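You operate a simulated robot arm through the tools that you are given. There is no shell and no other tool.

Carry out the task below with a simulated robot arm. There is one attempt and no reset: what you move stays moved.

TASK
Stop the stacker, run its two trays out on Empty, then set Auto.
Fine: black button first; green button to run them out; Auto once they stand on the outfeed rollers; leave the other trays and switches.

It is judged by the outcome, as a careful person would: the job done as asked, and still so three seconds after it is handed in. It fails if anything else is knocked over, pushed out of place, dropped, spilled or broken.

THE ROBOT
A 7-joint arm with a two-finger parallel gripper, fixed in place. Base frame: the origin is at the foot of the arm, x ahead of it, y to its left, z up. Units: cm, degrees, N and s.
Its first joint turns from -166.0 to 166.0 degrees. Payload 4.4 kg.
The tool frame sits at the grasp point between the pads (the TCP): z along the fingers, y along the line on which they close. The tips reach 2.3 cm beyond it. Largest opening 9.4 cm; finger width 3.8, thickness 1; the body of the gripper, 5.4 by 9.6 cm, starts 3.9 cm behind the TCP.
Orientation is that of the tool frame in the base frame, as a unit quaternion [w, x, y, z]. With the fingers straight down and closing along the base's y, the tool's x points along the base's -x, its y along +y and its z along -z.

THE INTERFACE
- The arm moves only by the tool nudge_tool. Its argument "commands" is a list of rows, each a list of 6 numbers: the shift along the base's x, y, z in units of 20 mm (1.0 is 20 mm), then the turn, a rotation vector about the base's x, y, z in units of 8 degrees (1.0 is 8 degrees). In form: [[dx, dy, dz, ax, ay, az], ...]. A call has 1 to 20 rows; each row shifts and turns the commanded pose from where the row before left it. "claw" is the gripper command, from -1 (fully open) to 1 (shut), values between in proportion, set as the call begins (left out, the last holds). A call with a number of a shift or a turn outside -1 to 1 is refused whole. A row lasts 0.2 s, in which the tool goes at most 5 cm and 8.6 degrees; a call with a longer step from one row to the next is refused whole, and so is a gripper value outside its range. A pose out of reach is approached as far as the arm can. The call stops where the force on the tool passes 40 N (or 10 N more than at its start, if that is more) or the arm is blocked; 0.2 s more then pass. The fingers move at their own pace (about 7.2 cm/s each) and stop on an object; they squeeze with about 26 N. The grip force told is the motor's: it shows also when the fingers shut on nothing. Time passes only in rows, and 0.2 s behind the last, so rows that do not move let the fingers close. The reply holds the time, the measured pose of the TCP, the force on the tool along the base axes, the opening and the grip force, in the units named above and with some noise, with the torque about the TCP (base axes, N m) and any sound that the robot's microphone picked up, and new pictures: "show" is both (left out), scene, wrist or none.
- Cameras (640 x 400 px; columns grow to the right, rows downward): "scene" is fixed at [5.29, 49.79, 144.85]; the picture's right is [0.73, -0.68, 0.00], its down [-0.51, -0.55, -0.66] and it looks along [0.45, 0.49, -0.75] (base axes); focal length 309 px, centre (320, 200). "wrist" rides on the gripper at [8.7, 1.6, -7.5] in the tool frame; the picture's right is [-0.18, 0.98, 0.00], its down [-0.58, -0.11, -0.81] and it looks along [-0.79, -0.15, 0.59] (tool axes); focal length 243 px, centre (320, 200). There is no depth. A picture from a camera that has moved, and an enlarged one, comes with that camera's place and axes in the base frame and with its lens.
- zoom(camera, box): a new picture of the part [left, top, right, bottom] of that camera's present view, enlarged. The clock stands still meanwhile.
- close_job(): hands the job in; it is judged then, once.

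Nothing tells you positions but the pictures and the camera data. Unless the task says otherwise, let go and move clear before handing in.

The tools are called after ">>>" as a command line: name --pt "numbers of a row" for each row, then --argument value for the rest, lists and objects as JSON in quotes. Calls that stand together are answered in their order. nudge_tool: Moves the arm, as the interface text tells. Its arguments: {"type":"object","properties":{"commands":{"type":"array","items":{"type":"array","items":{"type":"number"}}},"claw":{"type":"number"},"show":{"type":"string","enum":["both","scene","wrist","none"]}},"required":["commands"]} The other tools are called the same way: zoom (camera, box) takes an enlarged picture of a part of a camera's view; close_job () hands the job in.

At the start:

```text
clock: 0.0
tool_pos: [36.28, 67.84, 98.86]
tool_rot: [-0.001, 0.0, 1.0, -0.002]
wrist_force: [0.1, 0.0, -0.7]
wrist_torque: [-0.03, -0.01, 0.0]
gripper_width: 9.39
gripper_force: 0.1
```

scene: 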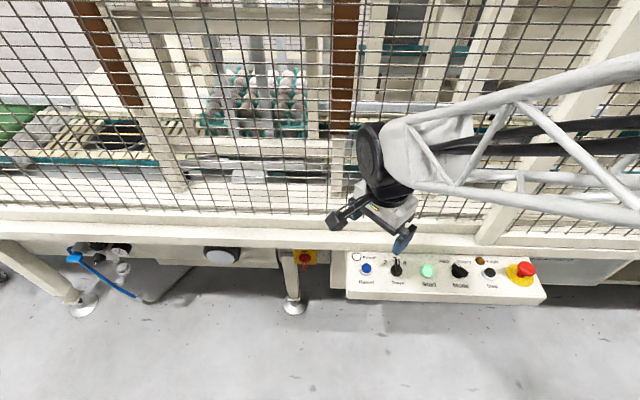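
wrist: 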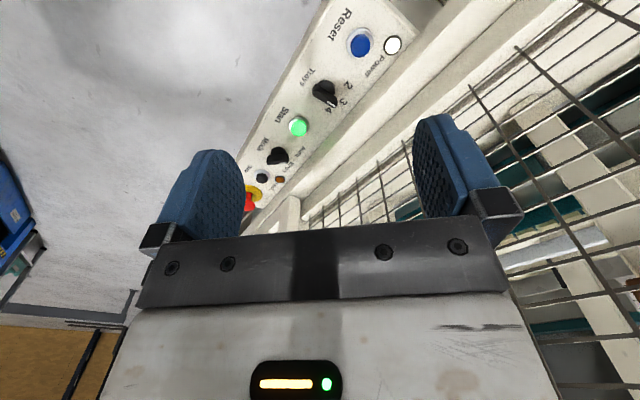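

I see a control box on the front rail of the machine, with a blue Reset, a rotary "Trays" switch, a green Start, a "Mode" knob, a black Stop and a red emergency stop. I'll zoom in to read it and to see the trays before I move.

>>> zoom --camera "scene" --box '[335, 235, 555, 315]'

>>> zoom --camera "wrist" --box '[220, 0, 420, 220]'

>>> zoom --camera "scene" --box '[0, 0, 340, 220]'

>>> zoom --camera "scene" --box '[440, 235, 550, 305]'

```text
2.91 times, centred on (445, 275) of scene
camera zoom: at [5.29, 49.79, 144.85], right [0.73, -0.68, 0.0], down [-0.51, -0.55, -0.66], along [0.45, 0.49, -0.75], focal length 899 px, centre (-44, -18)
```

zoom: 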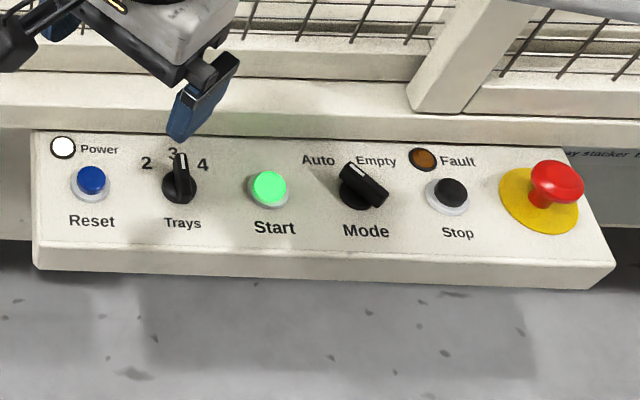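

```text
1.82 times, centred on (320, 110) of wrist
camera zoom: at [27.51, 69.63, 106.42], right [0.18, 0.98, 0.0], down [0.58, -0.11, 0.81], along [0.79, -0.15, -0.59], focal length 441 px, centre (320, 364)
```

zoom: 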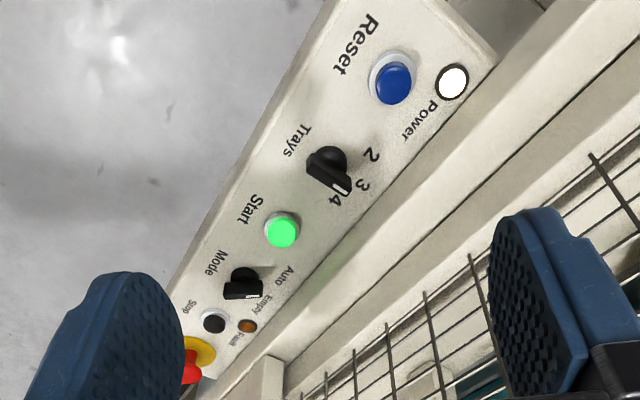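

```text
1.82 times, centred on (170, 110) of scene
camera zoom: at [5.29, 49.79, 144.85], right [0.73, -0.68, 0.0], down [-0.51, -0.55, -0.66], along [0.45, 0.49, -0.75], focal length 562 px, centre (593, 364)
```

zoom: 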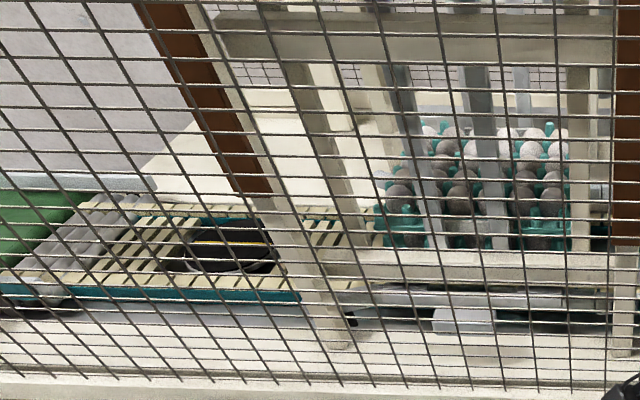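

```text
5.71 times, centred on (495, 270) of scene
camera zoom: at [5.29, 49.79, 144.85], right [0.73, -0.68, 0.0], down [-0.51, -0.55, -0.66], along [0.45, 0.49, -0.75], focal length 1766 px, centre (-680, -200)
```

zoom: 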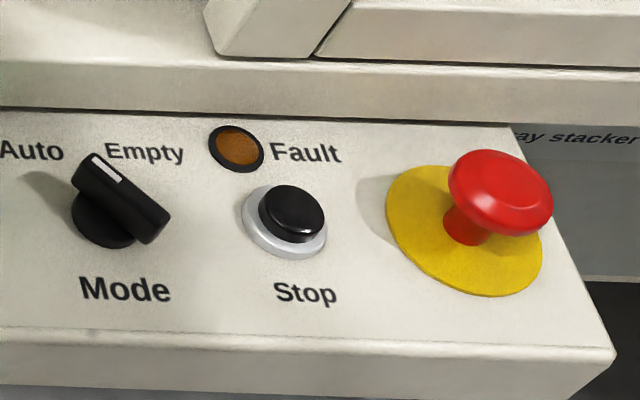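

The Mode knob points at Auto, the Trays switch is on 3, and Start is lit, so the stacker is running. The buttons lie in a line from about (43,72) for Reset to (67,48) for Stop, at z≈68. I'll swing the wrist about 45° so its camera faces the machine, and move along the panel, high and in front of it, for a better look.

>>> nudge_tool --pt "0.99 -0.95 -0.5 0 0 0.511" --pt "0.99 -0.95 -0.5 0 0 0.511" --pt "0.99 -0.95 -0.5 0 0 0.511" --pt "0.99 -0.95 -0.5 0 0 0.511" --pt "0.99 -0.95 -0.5 0 0 0.511" --pt "0.99 -0.95 -0.5 0 0 0.511" --pt "0.99 -0.95 -0.5 0 0 0.511" --pt "0.99 -0.95 -0.5 0 0 0.511" --pt "0.99 -0.95 -0.5 0 0 0.511" --pt "0.99 -0.95 -0.5 0 0 0.511" --pt "0.99 -0.95 -0.5 0 0 0.511" --claw 1

```text
clock: 2.4
tool_pos: [58.17, 46.7, 87.92]
tool_rot: [0.001, -0.383, 0.924, -0.002]
wrist_force: [-0.3, -0.7, -0.2]
wrist_torque: [0.02, 0.04, -0.02]
gripper_width: 0.01
gripper_force: 26.5
camera wrist: at [50.75, 41.97, 95.47], right [-0.57, 0.82, 0.0], down [0.49, 0.34, 0.81], along [0.67, 0.45, -0.59], focal length 243 px, centre (320, 200)
```

scene: 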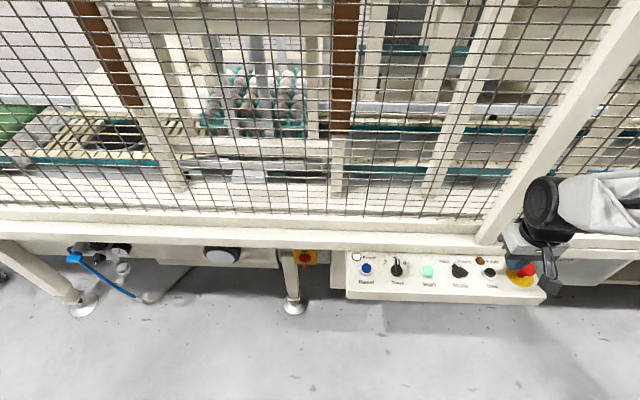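
wrist: 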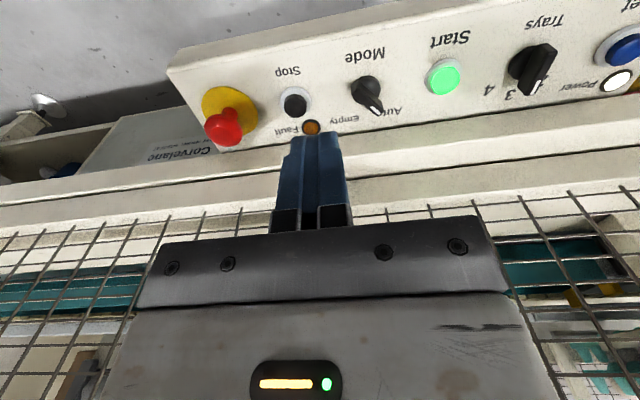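

The view along the panel is good now. I'll zoom in to locate Stop, Mode and Start precisely.

>>> zoom --camera "wrist" --box '[200, 50, 360, 150]'

>>> zoom --camera "wrist" --box '[330, 20, 490, 120]'

>>> zoom --camera "scene" --box '[400, 245, 520, 305]'

>>> zoom --camera "scene" --box '[150, 20, 350, 200]'

```text
4.00 times, centred on (280, 100) of wrist
camera zoom: at [50.75, 41.97, 95.47], right [-0.57, 0.82, 0.0], down [0.49, 0.34, 0.81], along [0.67, 0.45, -0.59], focal length 970 px, centre (480, 600)
```

zoom: 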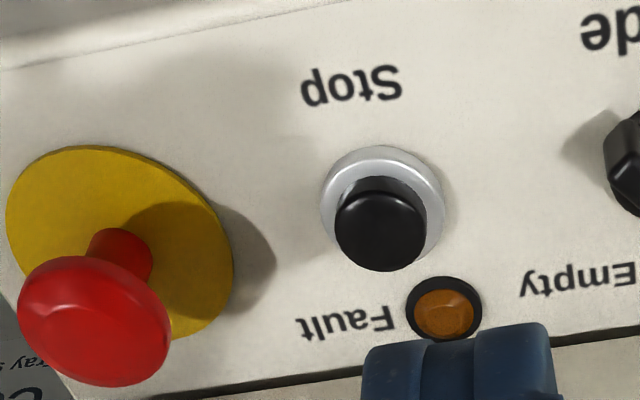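

```text
4.00 times, centred on (410, 70) of wrist
camera zoom: at [50.75, 41.97, 95.47], right [-0.57, 0.82, 0.0], down [0.49, 0.34, 0.81], along [0.67, 0.45, -0.59], focal length 970 px, centre (-40, 720)
```

zoom: 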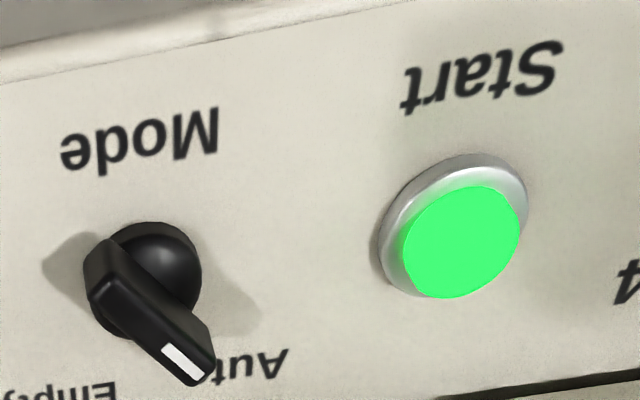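

```text
5.33 times, centred on (460, 275) of scene
camera zoom: at [5.29, 49.79, 144.85], right [0.73, -0.68, 0.0], down [-0.51, -0.55, -0.66], along [0.45, 0.49, -0.75], focal length 1649 px, centre (-427, -200)
```

zoom: 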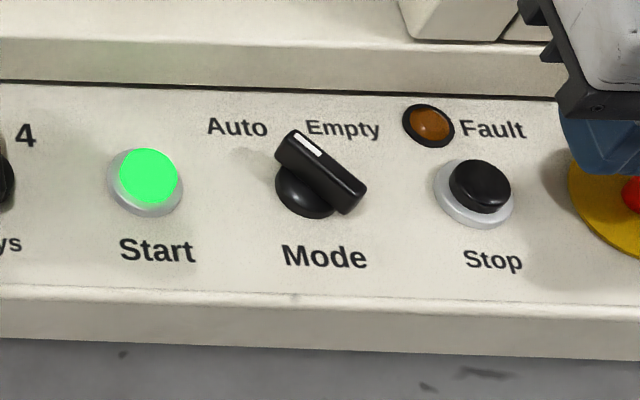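

```text
2.22 times, centred on (250, 110) of scene
camera zoom: at [5.29, 49.79, 144.85], right [0.73, -0.68, 0.0], down [-0.51, -0.55, -0.66], along [0.45, 0.49, -0.75], focal length 687 px, centre (476, 400)
```

zoom: 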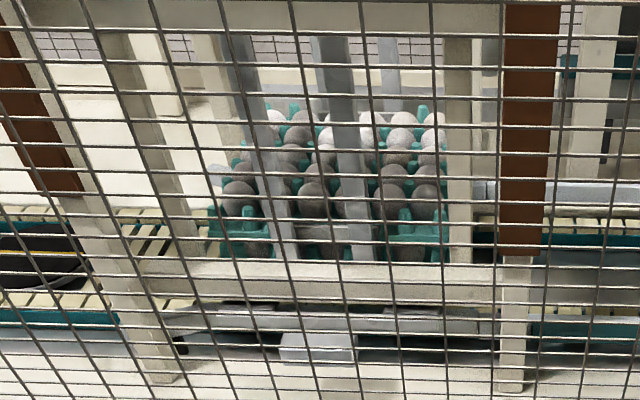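

Stop's cap sits at about (66.3, 48.75, 69.6), Start's at about (54.2, 60.4, 69.8), and the Mode knob's pivot is near (60.2, 54.6) with its handle top at z≈71.7. A fence post stands just behind Stop, so I'll tip the tool about 16° away from it and hover above Stop.

>>> nudge_tool --pt "0.7125 0.204 -0.91 0.24 -0.231 0" --pt "0.7125 0.204 -0.91 0.24 -0.231 0" --pt "0.7125 0.204 -0.91 0.24 -0.231 0" --pt "0.7125 0.204 -0.91 0.24 -0.231 0" --pt "0.7125 0.204 -0.91 0.24 -0.231 0" --pt "0.7125 0.204 -0.91 0.24 -0.231 0" --claw 1

```text
clock: 3.8
tool_pos: [66.68, 49.42, 76.9]
tool_rot: [0.128, -0.38, 0.915, 0.054]
wrist_force: [0.1, 0.2, -0.8]
wrist_torque: [-0.01, 0.05, 0.02]
gripper_width: 0.0
gripper_force: 25.9
camera wrist: at [58.07, 43.35, 81.73], right [-0.57, 0.82, 0.05], down [0.32, 0.16, 0.93], along [0.76, 0.55, -0.35], focal length 243 px, centre (320, 200)
```

scene: 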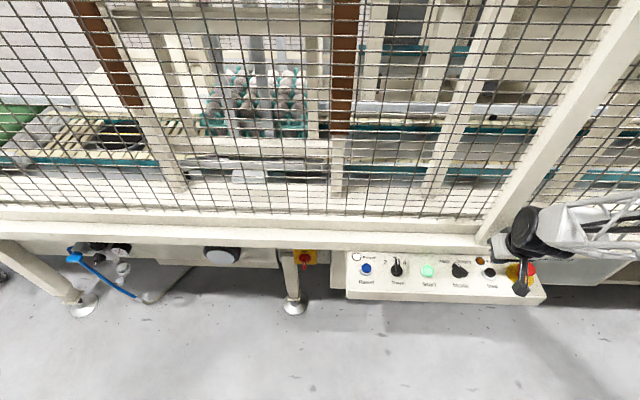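
wrist: 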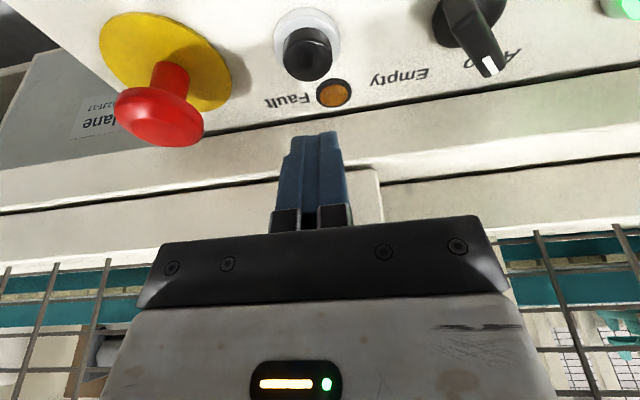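

The fingertips sit above Stop, clear of the post and the red mushroom. I'll go down to just above the cap first.

>>> nudge_tool --pt "-0.02 -0.05 -0.7 0 0 0" --pt "0 0 -0.7 0 0 0" --pt "0 0 -0.6 0 0 0"

>>> zoom --camera "wrist" --box '[220, 0, 420, 170]'

```text
clock: 4.6
tool_pos: [66.53, 49.29, 72.9]
tool_rot: [0.127, -0.379, 0.915, 0.054]
wrist_force: [0.1, -0.1, 0.7]
wrist_torque: [0.01, 0.03, -0.02]
gripper_width: 0.0
gripper_force: 26.0
camera wrist: at [57.99, 43.29, 77.82], right [-0.57, 0.82, 0.05], down [0.32, 0.16, 0.93], along [0.76, 0.55, -0.35], focal length 243 px, centre (320, 200)
```

scene: 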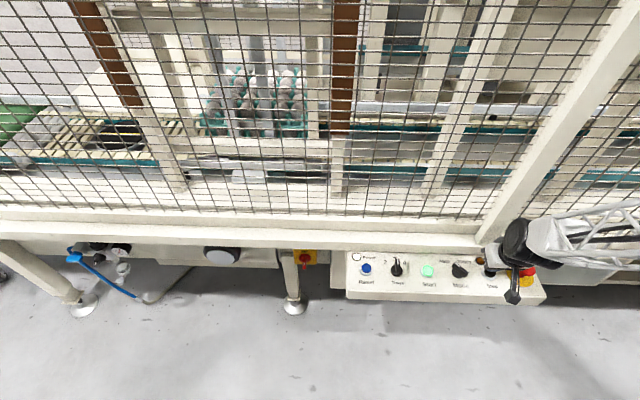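
wrist: 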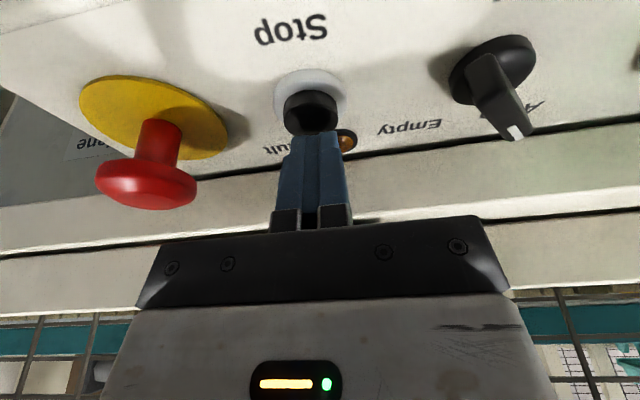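

```text
2.35 times, centred on (320, 85) of wrist
camera zoom: at [57.99, 43.29, 77.82], right [-0.57, 0.82, 0.05], down [0.32, 0.16, 0.93], along [0.76, 0.55, -0.35], focal length 571 px, centre (320, 471)
```

zoom: 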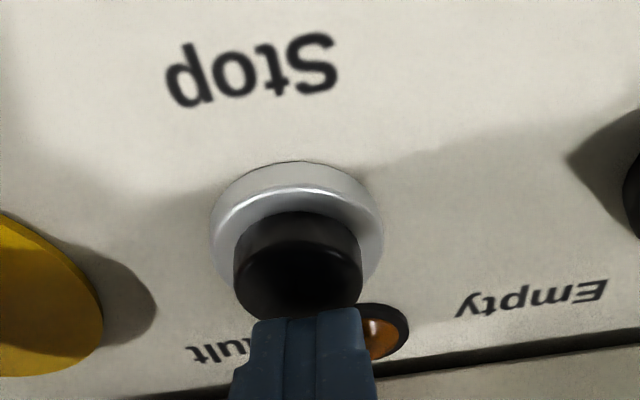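

The tips are about 0.8 cm above the middle of the cap. I'll press down gently in small steps.

>>> nudge_tool --pt "0 0 -0.3 0 0 0" --pt "0 0 -0.1 0 0 0" --pt "0 0 -0.1 0 0 0" --pt "0 0 -0.1 0 0 0"

```text
clock: 5.6
tool_pos: [66.85, 49.52, 72.17]
tool_rot: [0.13, -0.378, 0.915, 0.055]
wrist_force: [-1.7, -1.5, 20.0]
wrist_torque: [-0.26, 0.19, 0.0]
gripper_width: 0.0
gripper_force: 26.0
heard: click
stopped in row 4: the force on the tool passed its limit at 52 N (the readings are from after the stop); the commanded pose is now the measured one
camera wrist: at [58.14, 43.42, 76.99], right [-0.57, 0.82, 0.05], down [0.31, 0.16, 0.94], along [0.76, 0.55, -0.35], focal length 243 px, centre (320, 200)
```

scene: 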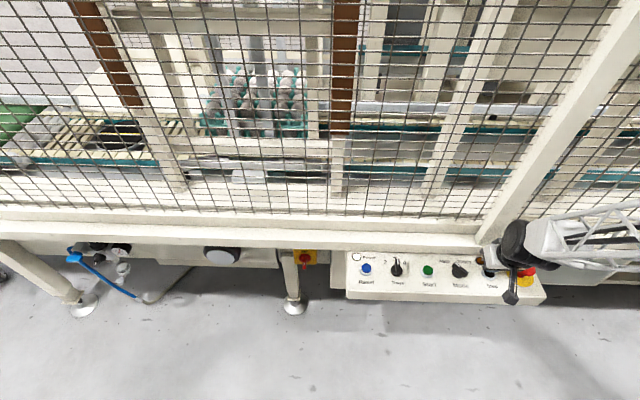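
wrist: 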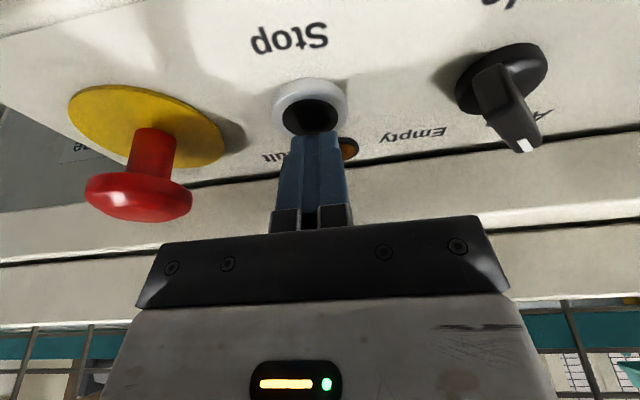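

The button clicked and the Start lamp went out, so the stacker has stopped. I'll lift off and check.

>>> nudge_tool --pt "0 0 0.5 0 0 0" --pt "0 0 1 0 0 0" --pt "-0.2 0 1 0 0 0" --pt "-0.5 0 1 0 0 0" --pt "-0.6 0 1 -0.3 0.29 0" --pt "-0.6 0 1 -0.3 0.29 0.5"

>>> zoom --camera "scene" --box '[400, 245, 520, 305]'

>>> zoom --camera "wrist" --box '[240, 0, 560, 200]'

```text
clock: 7.0
tool_pos: [62.92, 49.52, 82.96]
tool_rot: [0.073, -0.414, 0.907, 0.035]
wrist_force: [0.5, -0.7, -0.2]
wrist_torque: [-0.04, -0.06, 0.03]
gripper_width: 0.02
gripper_force: 26.3
camera wrist: at [55.18, 43.31, 88.95], right [-0.62, 0.78, 0.03], down [0.37, 0.26, 0.89], along [0.69, 0.57, -0.46], focal length 243 px, centre (320, 200)
```

scene: 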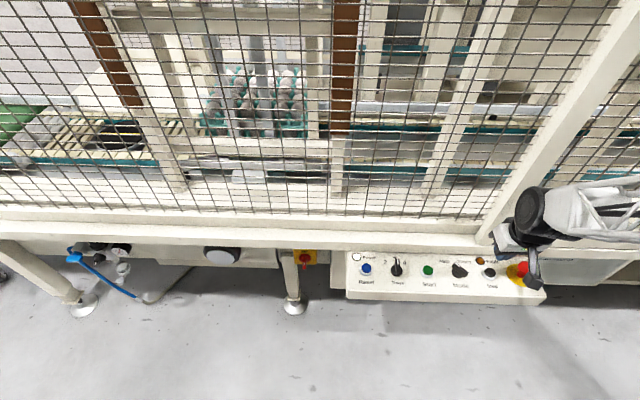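
wrist: 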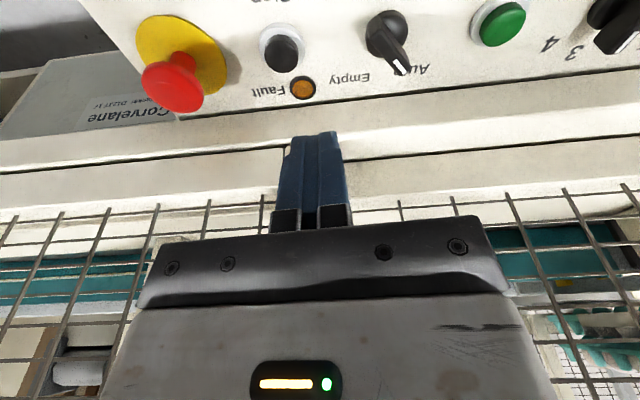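

```text
5.33 times, centred on (460, 275) of scene
camera zoom: at [5.29, 49.79, 144.85], right [0.73, -0.68, 0.0], down [-0.51, -0.55, -0.66], along [0.45, 0.49, -0.75], focal length 1649 px, centre (-427, -200)
```

zoom: 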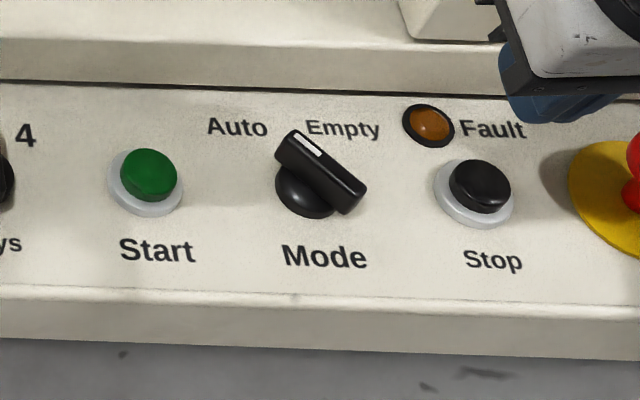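

```text
2.00 times, centred on (400, 100) of wrist
camera zoom: at [55.18, 43.31, 88.95], right [-0.62, 0.78, 0.03], down [0.37, 0.26, 0.89], along [0.69, 0.57, -0.46], focal length 485 px, centre (160, 400)
```

zoom: 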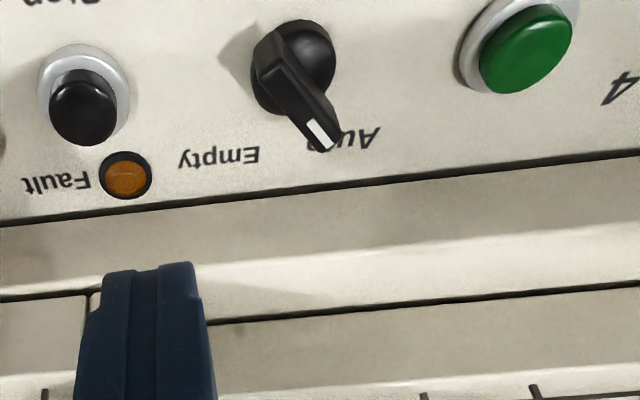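

Start is dark and the stacker has stopped. Next I'll bring the tool upright over the Mode knob, turned so the jaws straddle its handle, half open and still above it.

>>> nudge_tool --pt "-0.198 0.349 -0.2 -0.418 0.4 0" --pt "-0.198 0.349 -0.4 -0.418 0.4 0" --pt "-0.198 0.349 -0.476 0 0 0.88" --pt "-0.198 0.349 -0.476 0 0 0.88" --pt "-0.198 0.349 -0.476 0 0 0.88" --pt "-0.198 0.349 -0.476 0 0 0.88" --pt "-0.198 0.349 -0.476 0 0 0.88" --pt "0 0 0 0 0 0" --claw 0

>>> zoom --camera "wrist" --box '[200, 0, 440, 200]'

>>> zoom --camera "scene" --box '[400, 235, 520, 305]'

```text
clock: 8.8
tool_pos: [60.04, 54.24, 77.07]
tool_rot: [-0.002, -0.671, 0.742, 0.004]
wrist_force: [0.4, -0.2, -0.3]
wrist_torque: [0.0, -0.01, 0.0]
gripper_width: 4.74
gripper_force: 0.1
camera wrist: at [57.45, 45.98, 84.58], right [-0.96, 0.28, 0.01], down [0.17, 0.57, 0.81], along [0.22, 0.78, -0.59], focal length 243 px, centre (320, 200)
```

scene: 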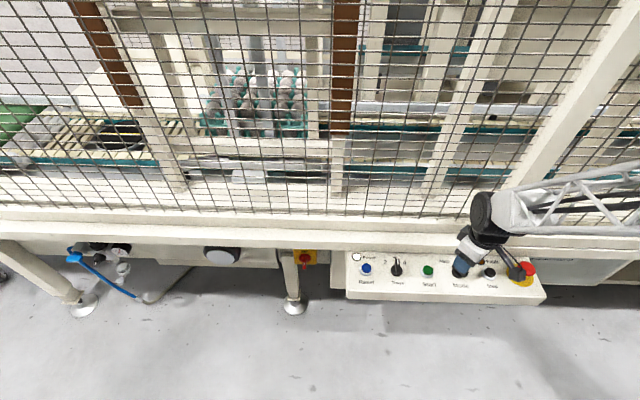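
wrist: 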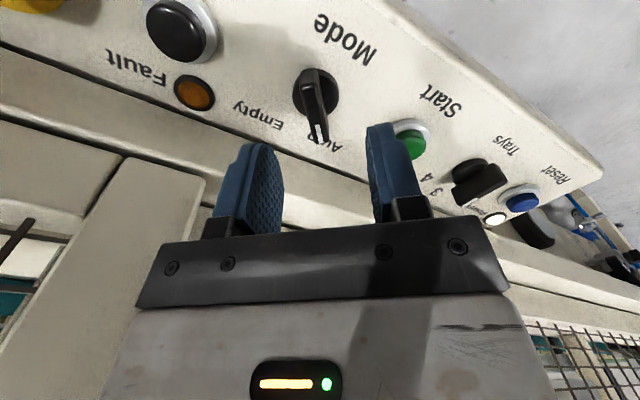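

```text
2.00 times, centred on (320, 100) of wrist
camera zoom: at [57.45, 45.98, 84.58], right [-0.96, 0.28, 0.01], down [0.17, 0.57, 0.81], along [0.22, 0.78, -0.59], focal length 485 px, centre (320, 400)
```

zoom: 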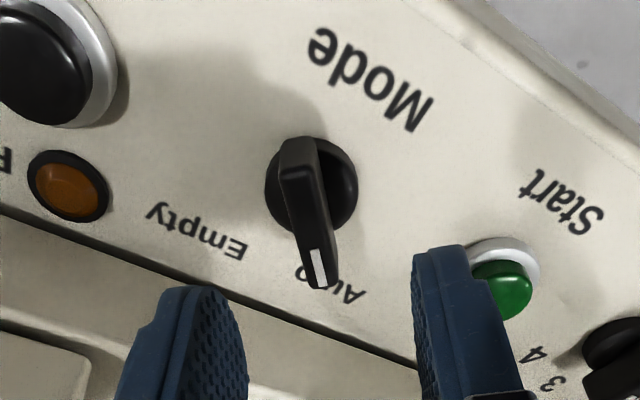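

```text
5.33 times, centred on (460, 270) of scene
camera zoom: at [5.29, 49.79, 144.85], right [0.73, -0.68, 0.0], down [-0.51, -0.55, -0.66], along [0.45, 0.49, -0.75], focal length 1649 px, centre (-427, -173)
```

zoom: 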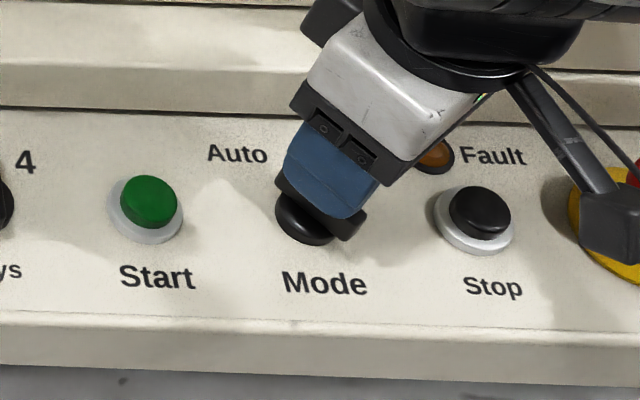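

The jaws straddle the knob handle and line up with it, and the pivot is within a few millimetres of the tool axis. I'll go down so the tips end just above the knob's skirt, then close.

>>> nudge_tool --pt "0 0 -0.8 0 0 -0.2" --pt "0 0 -0.8 0 0 0" --pt "0 0 -0.7 0 0 0" --pt "0 0 0 0 0 0" --claw 0

>>> zoom --camera "wrist" --box '[200, 0, 440, 200]'

>>> zoom --camera "scene" --box '[400, 235, 520, 305]'

```text
clock: 9.8
tool_pos: [60.11, 54.16, 72.57]
tool_rot: [-0.002, -0.66, 0.752, 0.005]
wrist_force: [0.4, -0.1, -0.1]
wrist_torque: [-0.01, 0.05, 0.02]
gripper_width: 4.71
gripper_force: 0.1
camera wrist: at [57.32, 45.99, 79.96], right [-0.95, 0.31, 0.01], down [0.19, 0.56, 0.81], along [0.24, 0.77, -0.59], focal length 243 px, centre (320, 200)
```

scene: 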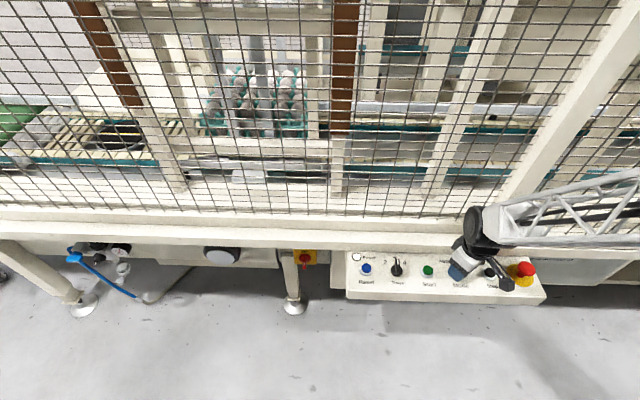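
wrist: 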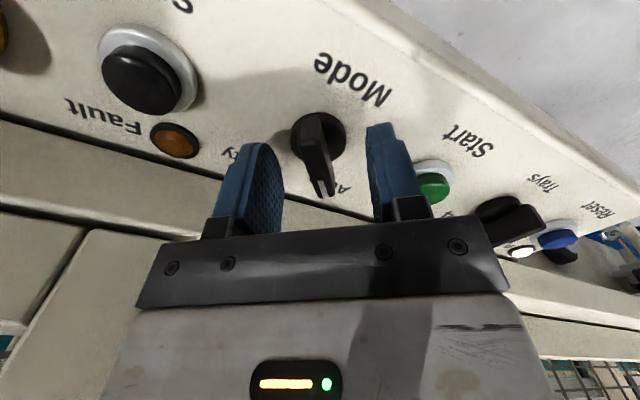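

```text
2.00 times, centred on (320, 100) of wrist
camera zoom: at [57.32, 45.99, 79.96], right [-0.95, 0.31, 0.01], down [0.19, 0.56, 0.81], along [0.24, 0.77, -0.59], focal length 485 px, centre (320, 400)
```

zoom: 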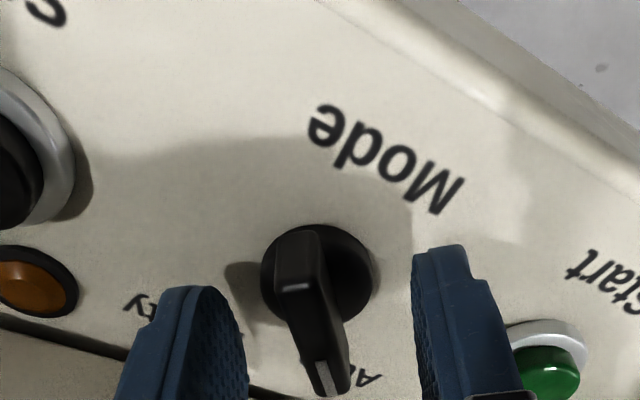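

```text
5.33 times, centred on (460, 270) of scene
camera zoom: at [5.29, 49.79, 144.85], right [0.73, -0.68, 0.0], down [-0.51, -0.55, -0.66], along [0.45, 0.49, -0.75], focal length 1649 px, centre (-427, -173)
```

zoom: 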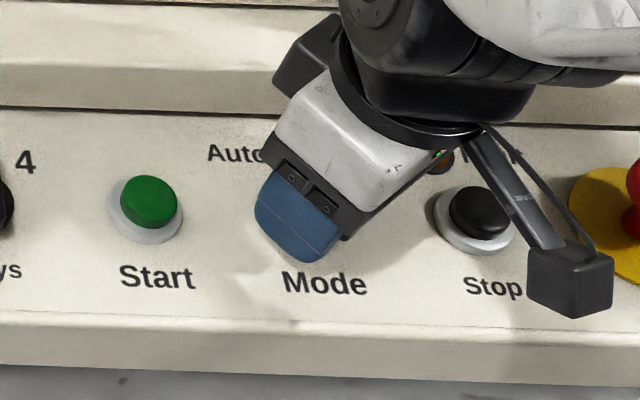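

The jaws sit either side of the handle, so I'll close them.

>>> nudge_tool --pt "0 0 0 0 0 0" --pt "0 0 0 0 0 0" --pt "0 0 0 0 0 0" --claw 1

>>> zoom --camera "wrist" --box '[200, 0, 440, 200]'

```text
clock: 10.8
tool_pos: [60.24, 54.13, 72.38]
tool_rot: [-0.001, -0.659, 0.752, 0.004]
wrist_force: [7.5, 0.2, -2.9]
wrist_torque: [-0.24, -0.74, -0.02]
gripper_width: 1.11
gripper_force: 45.2
stopped in row 3: the force on the tool passed its limit at 42 N (the readings are from after the stop); the commanded pose is now the measured one
camera wrist: at [57.45, 45.96, 79.98], right [-0.95, 0.31, 0.01], down [0.19, 0.56, 0.81], along [0.25, 0.77, -0.59], focal length 243 px, centre (320, 200)
```

scene: 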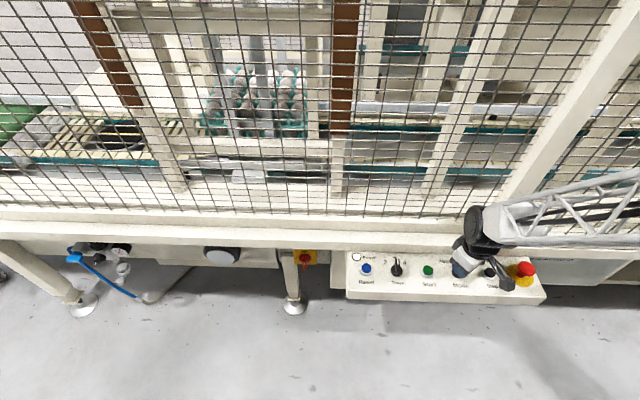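
wrist: 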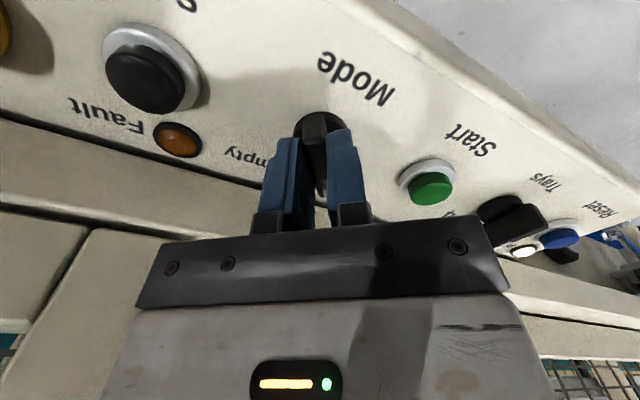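

```text
2.00 times, centred on (320, 100) of wrist
camera zoom: at [57.45, 45.96, 79.98], right [-0.95, 0.31, 0.01], down [0.19, 0.56, 0.81], along [0.25, 0.77, -0.59], focal length 485 px, centre (320, 400)
```

zoom: 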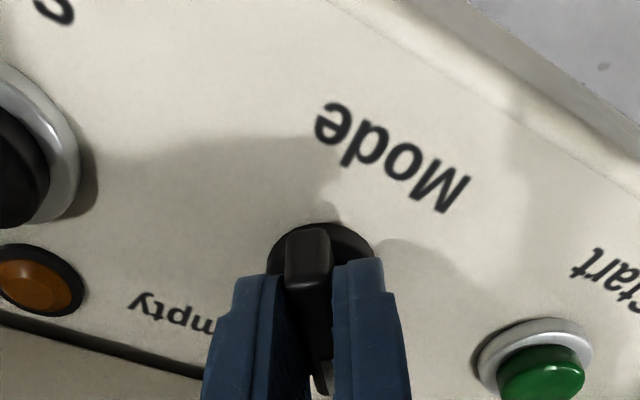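

The handle is gripped at 1.1 cm. I'll turn it clockwise toward Empty, a little at a time, and watch the forces.

>>> nudge_tool --pt "0.05 0 0 0 0 0" --pt "0 0 0 0 0 -0.5" --pt "0 0 0 0 0 -0.5" --pt "0 0 0 0 0 -0.5"

>>> zoom --camera "wrist" --box '[200, 0, 440, 200]'

```text
clock: 11.9
tool_pos: [60.3, 54.23, 72.38]
tool_rot: [-0.002, -0.577, 0.817, 0.006]
wrist_force: [-11.5, -1.0, 9.3]
wrist_torque: [0.35, -0.64, 0.03]
gripper_width: 1.05
gripper_force: 44.6
stopped in row 4: the force on the tool passed its limit at 42 N (the readings are from after the stop); the commanded pose is now the measured one
camera wrist: at [55.71, 46.73, 80.0], right [-0.86, 0.5, 0.01], down [0.3, 0.51, 0.81], along [0.4, 0.7, -0.59], focal length 243 px, centre (320, 200)
```

scene: 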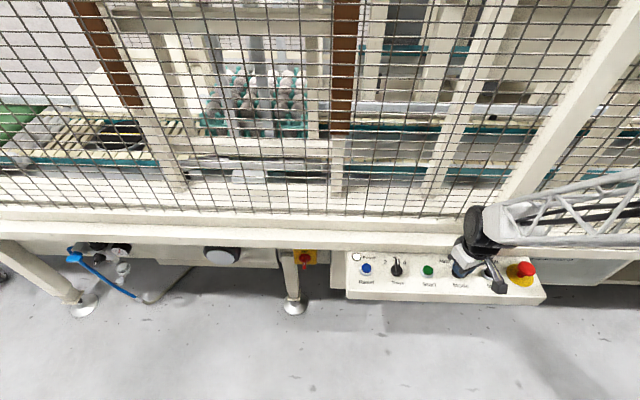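
wrist: 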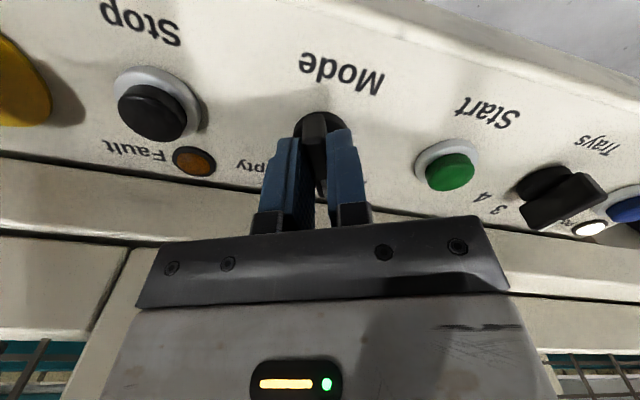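

```text
2.00 times, centred on (320, 100) of wrist
camera zoom: at [55.71, 46.73, 80.0], right [-0.86, 0.5, 0.01], down [0.3, 0.51, 0.81], along [0.4, 0.7, -0.59], focal length 485 px, centre (320, 400)
```

zoom: 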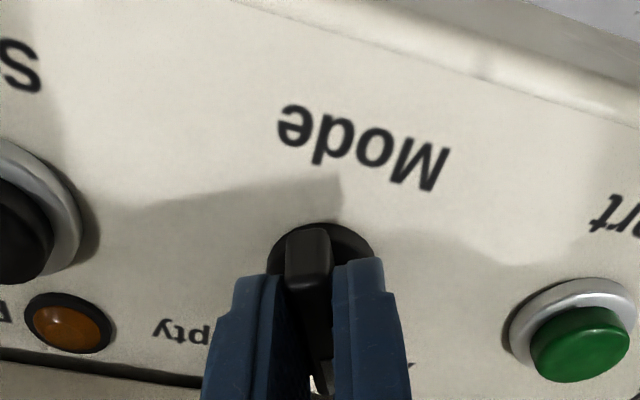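

The knob follows the tool, but the tight grip fights a millimetre of misalignment. I'll loosen the jaws slightly so they only turn the handle, and continue.

>>> nudge_tool --pt "0 0 0 0 0 0" --pt "0 0 0 0 0 -0.5" --pt "0 0 0 0 0 -0.5" --pt "0 0 0 0 0 -0.5" --claw 0.7

>>> zoom --camera "wrist" --box '[200, 0, 440, 200]'

```text
clock: 12.9
tool_pos: [60.28, 54.17, 72.51]
tool_rot: [-0.001, -0.489, 0.872, 0.004]
wrist_force: [-0.8, 0.6, 0.1]
wrist_torque: [0.01, 0.03, 0.05]
gripper_width: 1.54
gripper_force: 0.7
camera wrist: at [54.22, 47.8, 79.98], right [-0.74, 0.67, 0.01], down [0.4, 0.43, 0.81], along [0.54, 0.6, -0.59], focal length 243 px, centre (320, 200)
```

scene: 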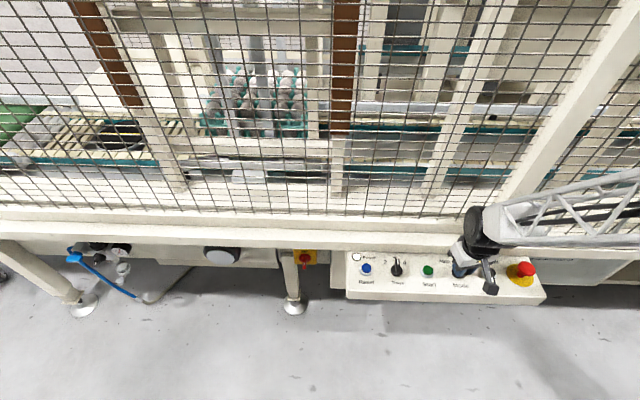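
wrist: 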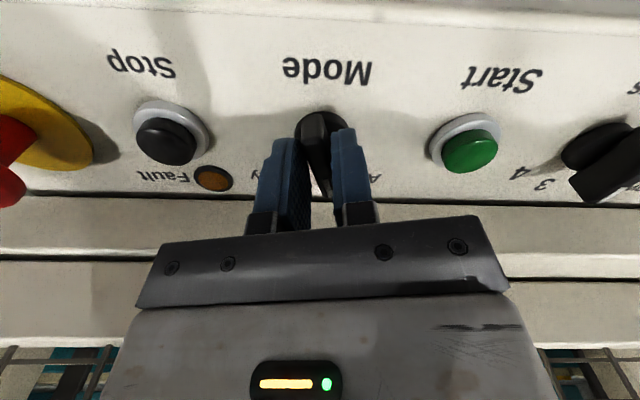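

```text
2.00 times, centred on (320, 100) of wrist
camera zoom: at [54.22, 47.8, 79.98], right [-0.74, 0.67, 0.01], down [0.4, 0.43, 0.81], along [0.54, 0.6, -0.59], focal length 485 px, centre (320, 400)
```

zoom: 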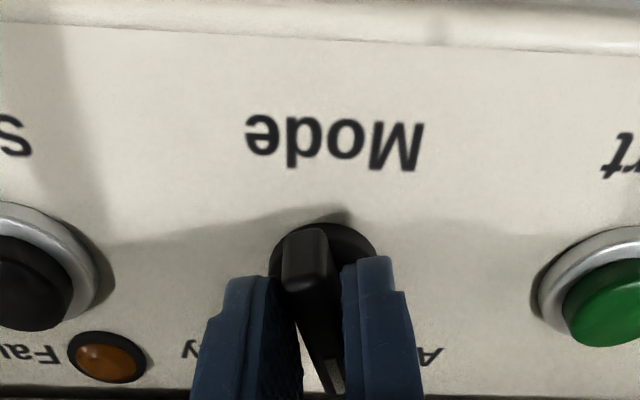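

The forces are near zero now and the handle follows. I'll keep turning.

>>> nudge_tool --pt "0 0 0 0 0 -0.5" --pt "0 0 0 0 0 -0.5" --pt "0 0 0 0 0 -0.5" --pt "0 0 0 0 0 -0.5" --pt "0 0 0 0 0 -0.5" --pt "0 0 0 0 0 -0.5" --claw 0.72

>>> zoom --camera "wrist" --box '[200, 0, 440, 200]'

```text
clock: 14.3
tool_pos: [60.24, 54.21, 72.54]
tool_rot: [-0.001, -0.295, 0.955, 0.004]
wrist_force: [-2.3, 4.6, -1.1]
wrist_torque: [0.0, 0.12, 0.0]
gripper_width: 1.58
gripper_force: 2.5
camera wrist: at [52.11, 50.77, 79.98], right [-0.4, 0.91, 0.01], down [0.54, 0.23, 0.81], along [0.73, 0.33, -0.59], focal length 243 px, centre (320, 200)
```

scene: 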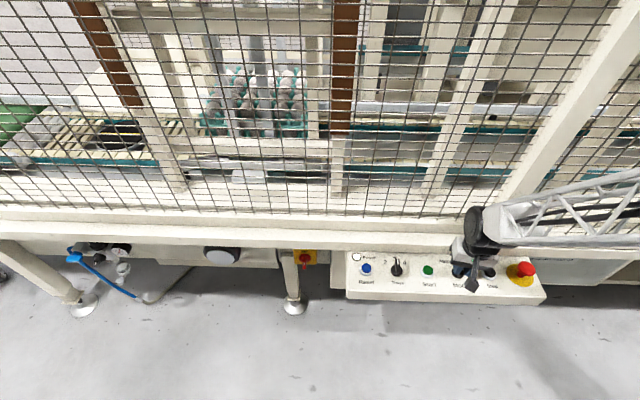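
wrist: 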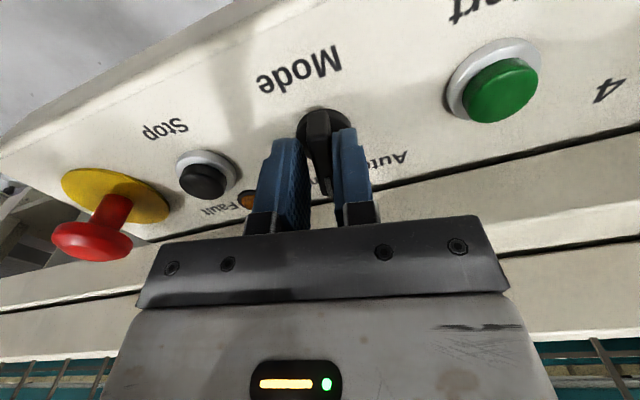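

```text
2.00 times, centred on (320, 100) of wrist
camera zoom: at [52.11, 50.77, 79.98], right [-0.4, 0.91, 0.01], down [0.54, 0.23, 0.81], along [0.73, 0.33, -0.59], focal length 485 px, centre (320, 400)
```

zoom: 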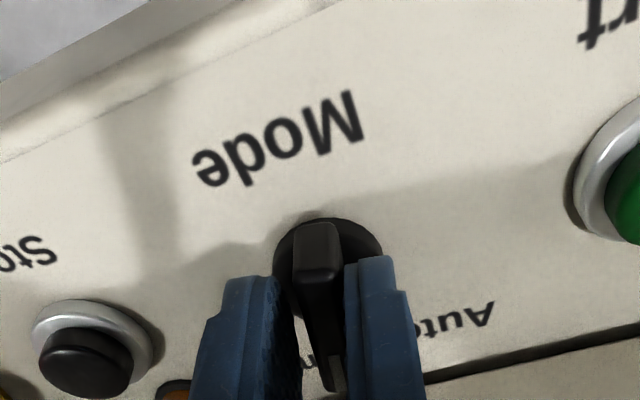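

The handle has passed the middle and I can still turn it freely. I'll continue toward Empty.

>>> nudge_tool --pt "0 0 0 0 0 -0.5" --pt "0 0 0 0 0 -0.5" --pt "0 0 0 0 0 -0.5" --pt "0 0 0 0 0 -0.5" --claw 0.72

>>> zoom --camera "wrist" --box '[200, 0, 440, 200]'

```text
clock: 15.3
tool_pos: [60.26, 54.28, 72.4]
tool_rot: [0.0, -0.16, 0.987, 0.005]
wrist_force: [-6.5, 8.4, -1.1]
wrist_torque: [0.06, 0.12, 0.05]
gripper_width: 1.72
gripper_force: 4.2
camera wrist: at [51.42, 53.07, 80.0], right [-0.14, 0.99, 0.01], down [0.59, 0.07, 0.81], along [0.8, 0.12, -0.59], focal length 243 px, centre (320, 200)
```

scene: 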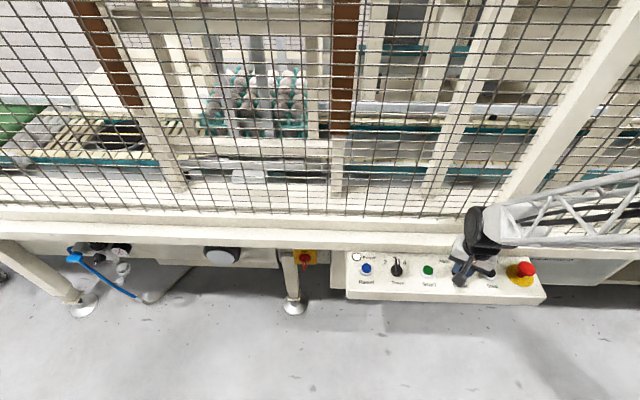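
wrist: 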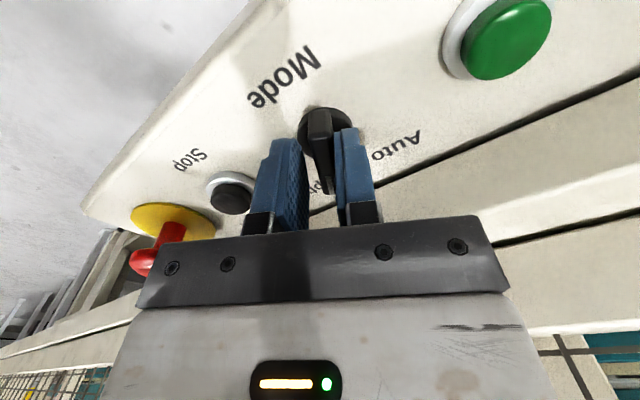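

```text
2.00 times, centred on (320, 100) of wrist
camera zoom: at [51.42, 53.07, 80.0], right [-0.14, 0.99, 0.01], down [0.59, 0.07, 0.81], along [0.8, 0.12, -0.59], focal length 485 px, centre (320, 400)
```

zoom: 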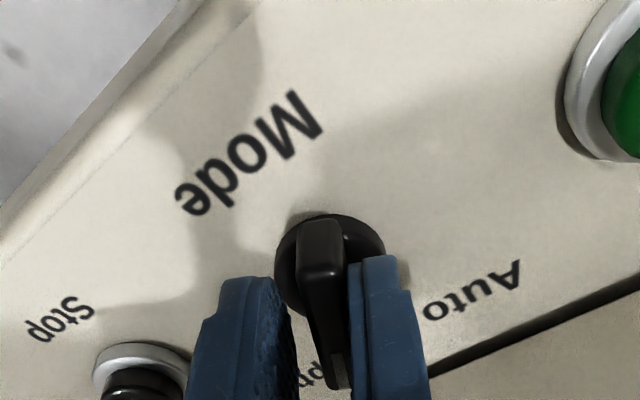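

The resistance is rising slightly near Empty. I'll turn a few degrees more, easing the position a little.

>>> nudge_tool --pt "-0.03 0.04 0 0 0 -0.4" --pt "0 0 0 0 0 -0.4" --pt "0 0 0 0 0 -0.3" --claw 0.76

>>> zoom --camera "wrist" --box '[200, 0, 440, 200]'

>>> zoom --camera "scene" --box '[400, 235, 520, 305]'

```text
clock: 16.1
tool_pos: [60.17, 54.34, 72.54]
tool_rot: [0.001, -0.085, 0.996, 0.005]
wrist_force: [-3.3, 7.8, -0.6]
wrist_torque: [0.06, 0.02, 0.0]
gripper_width: 1.54
gripper_force: 4.8
camera wrist: at [51.25, 54.53, 80.02], right [0.02, 1.0, 0.01], down [0.59, -0.02, 0.81], along [0.81, -0.01, -0.59], focal length 243 px, centre (320, 200)
```

scene: 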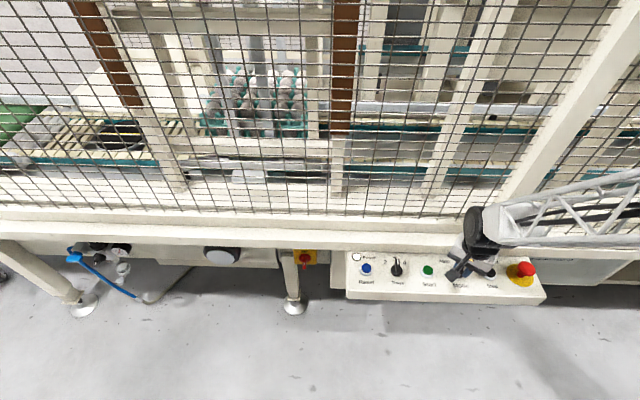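
wrist: 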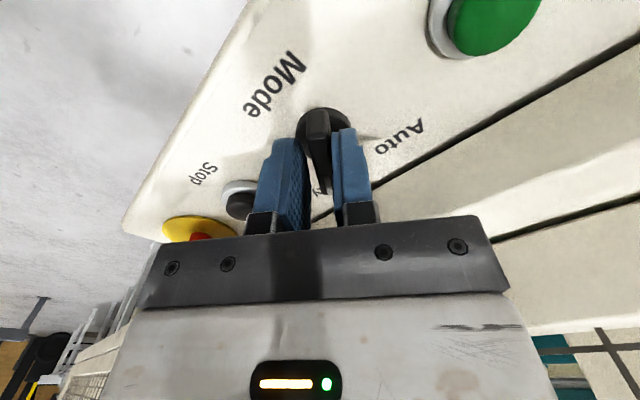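

```text
2.00 times, centred on (320, 100) of wrist
camera zoom: at [51.25, 54.53, 80.02], right [0.02, 1.0, 0.01], down [0.59, -0.02, 0.81], along [0.81, -0.01, -0.59], focal length 485 px, centre (320, 400)
```

zoom: 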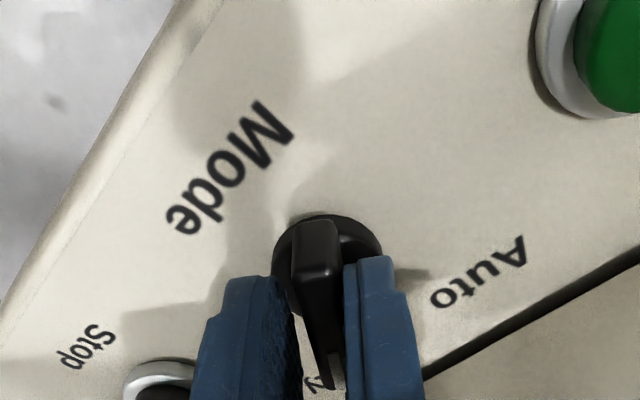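

```text
5.33 times, centred on (460, 270) of scene
camera zoom: at [5.29, 49.79, 144.85], right [0.73, -0.68, 0.0], down [-0.51, -0.55, -0.66], along [0.45, 0.49, -0.75], focal length 1649 px, centre (-427, -173)
```

zoom: 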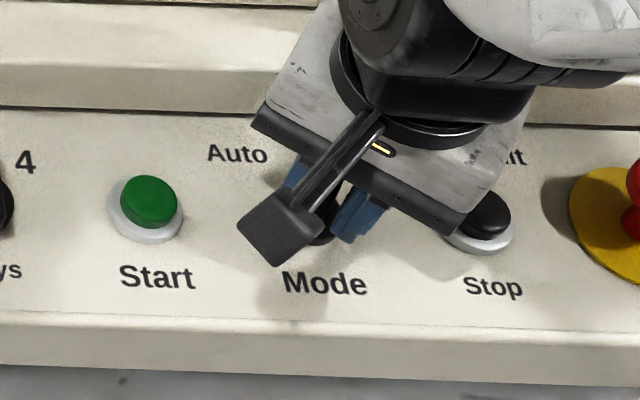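

The handle now looks close to the mirror image of its Auto angle. I'll open the jaws, rise and check where it settles.

>>> nudge_tool --pt "0 0 0 0 0 0" --pt "0 0 0 0 0 0" --pt "0 0 0.8 0 0 0" --pt "0 0 0.8 0 0 0" --pt "0 0 0.8 0 0 0" --pt "-0.5 -0.5 1 0 0 0" --pt "-1 -1 1 0 0 0" --pt "-1 -1 1 0 0 0" --pt "-1 -1 1 0 0 0" --pt "-1 -1 1 0 0 0" --claw 0

>>> zoom --camera "scene" --box '[400, 235, 520, 305]'

>>> zoom --camera "wrist" --box '[200, 0, 440, 200]'

```text
clock: 18.3
tool_pos: [51.27, 45.24, 87.43]
tool_rot: [0.001, -0.085, 0.996, 0.005]
wrist_force: [-0.1, -0.1, 1.2]
wrist_torque: [0.06, 0.02, 0.02]
gripper_width: 4.7
gripper_force: 0.1
camera wrist: at [42.2, 45.45, 94.95], right [0.02, 1.0, 0.01], down [0.59, -0.02, 0.81], along [0.81, -0.01, -0.59], focal length 243 px, centre (320, 200)
```

scene: 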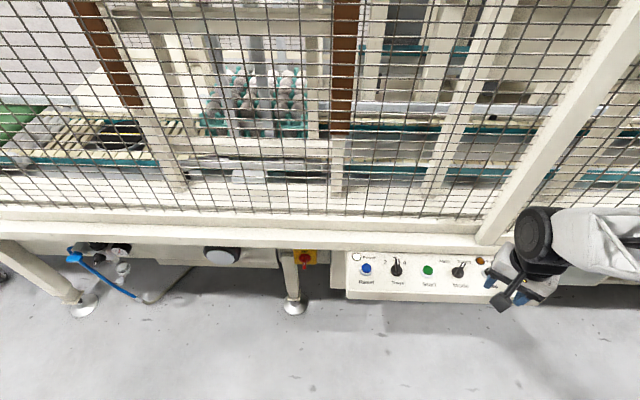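
wrist: 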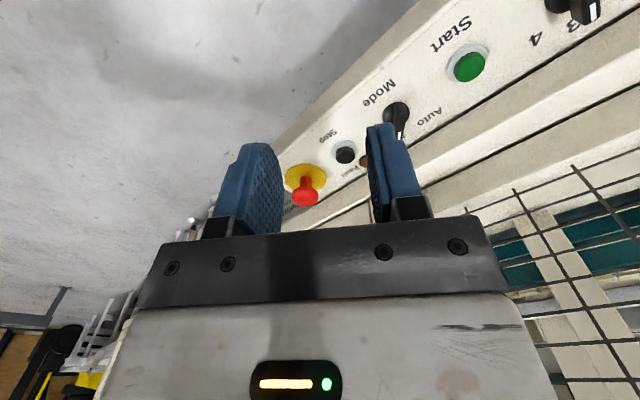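

```text
5.33 times, centred on (460, 270) of scene
camera zoom: at [5.29, 49.79, 144.85], right [0.73, -0.68, 0.0], down [-0.51, -0.55, -0.66], along [0.45, 0.49, -0.75], focal length 1649 px, centre (-427, -173)
```

zoom: 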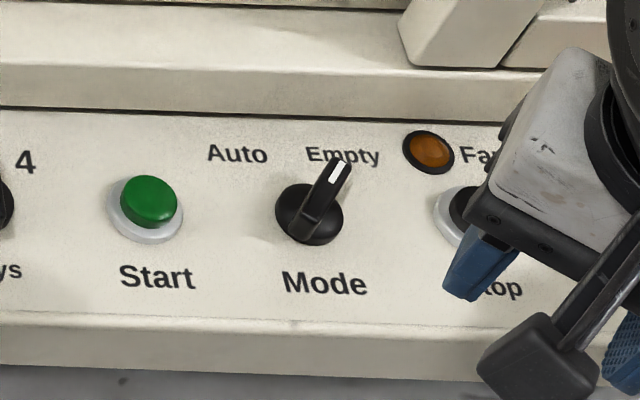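

```text
2.00 times, centred on (320, 100) of wrist
camera zoom: at [42.2, 45.45, 94.95], right [0.02, 1.0, 0.01], down [0.59, -0.02, 0.81], along [0.81, -0.01, -0.59], focal length 485 px, centre (320, 400)
```

zoom: 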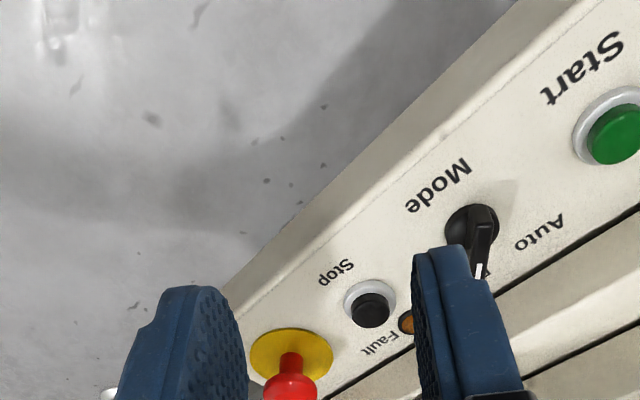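

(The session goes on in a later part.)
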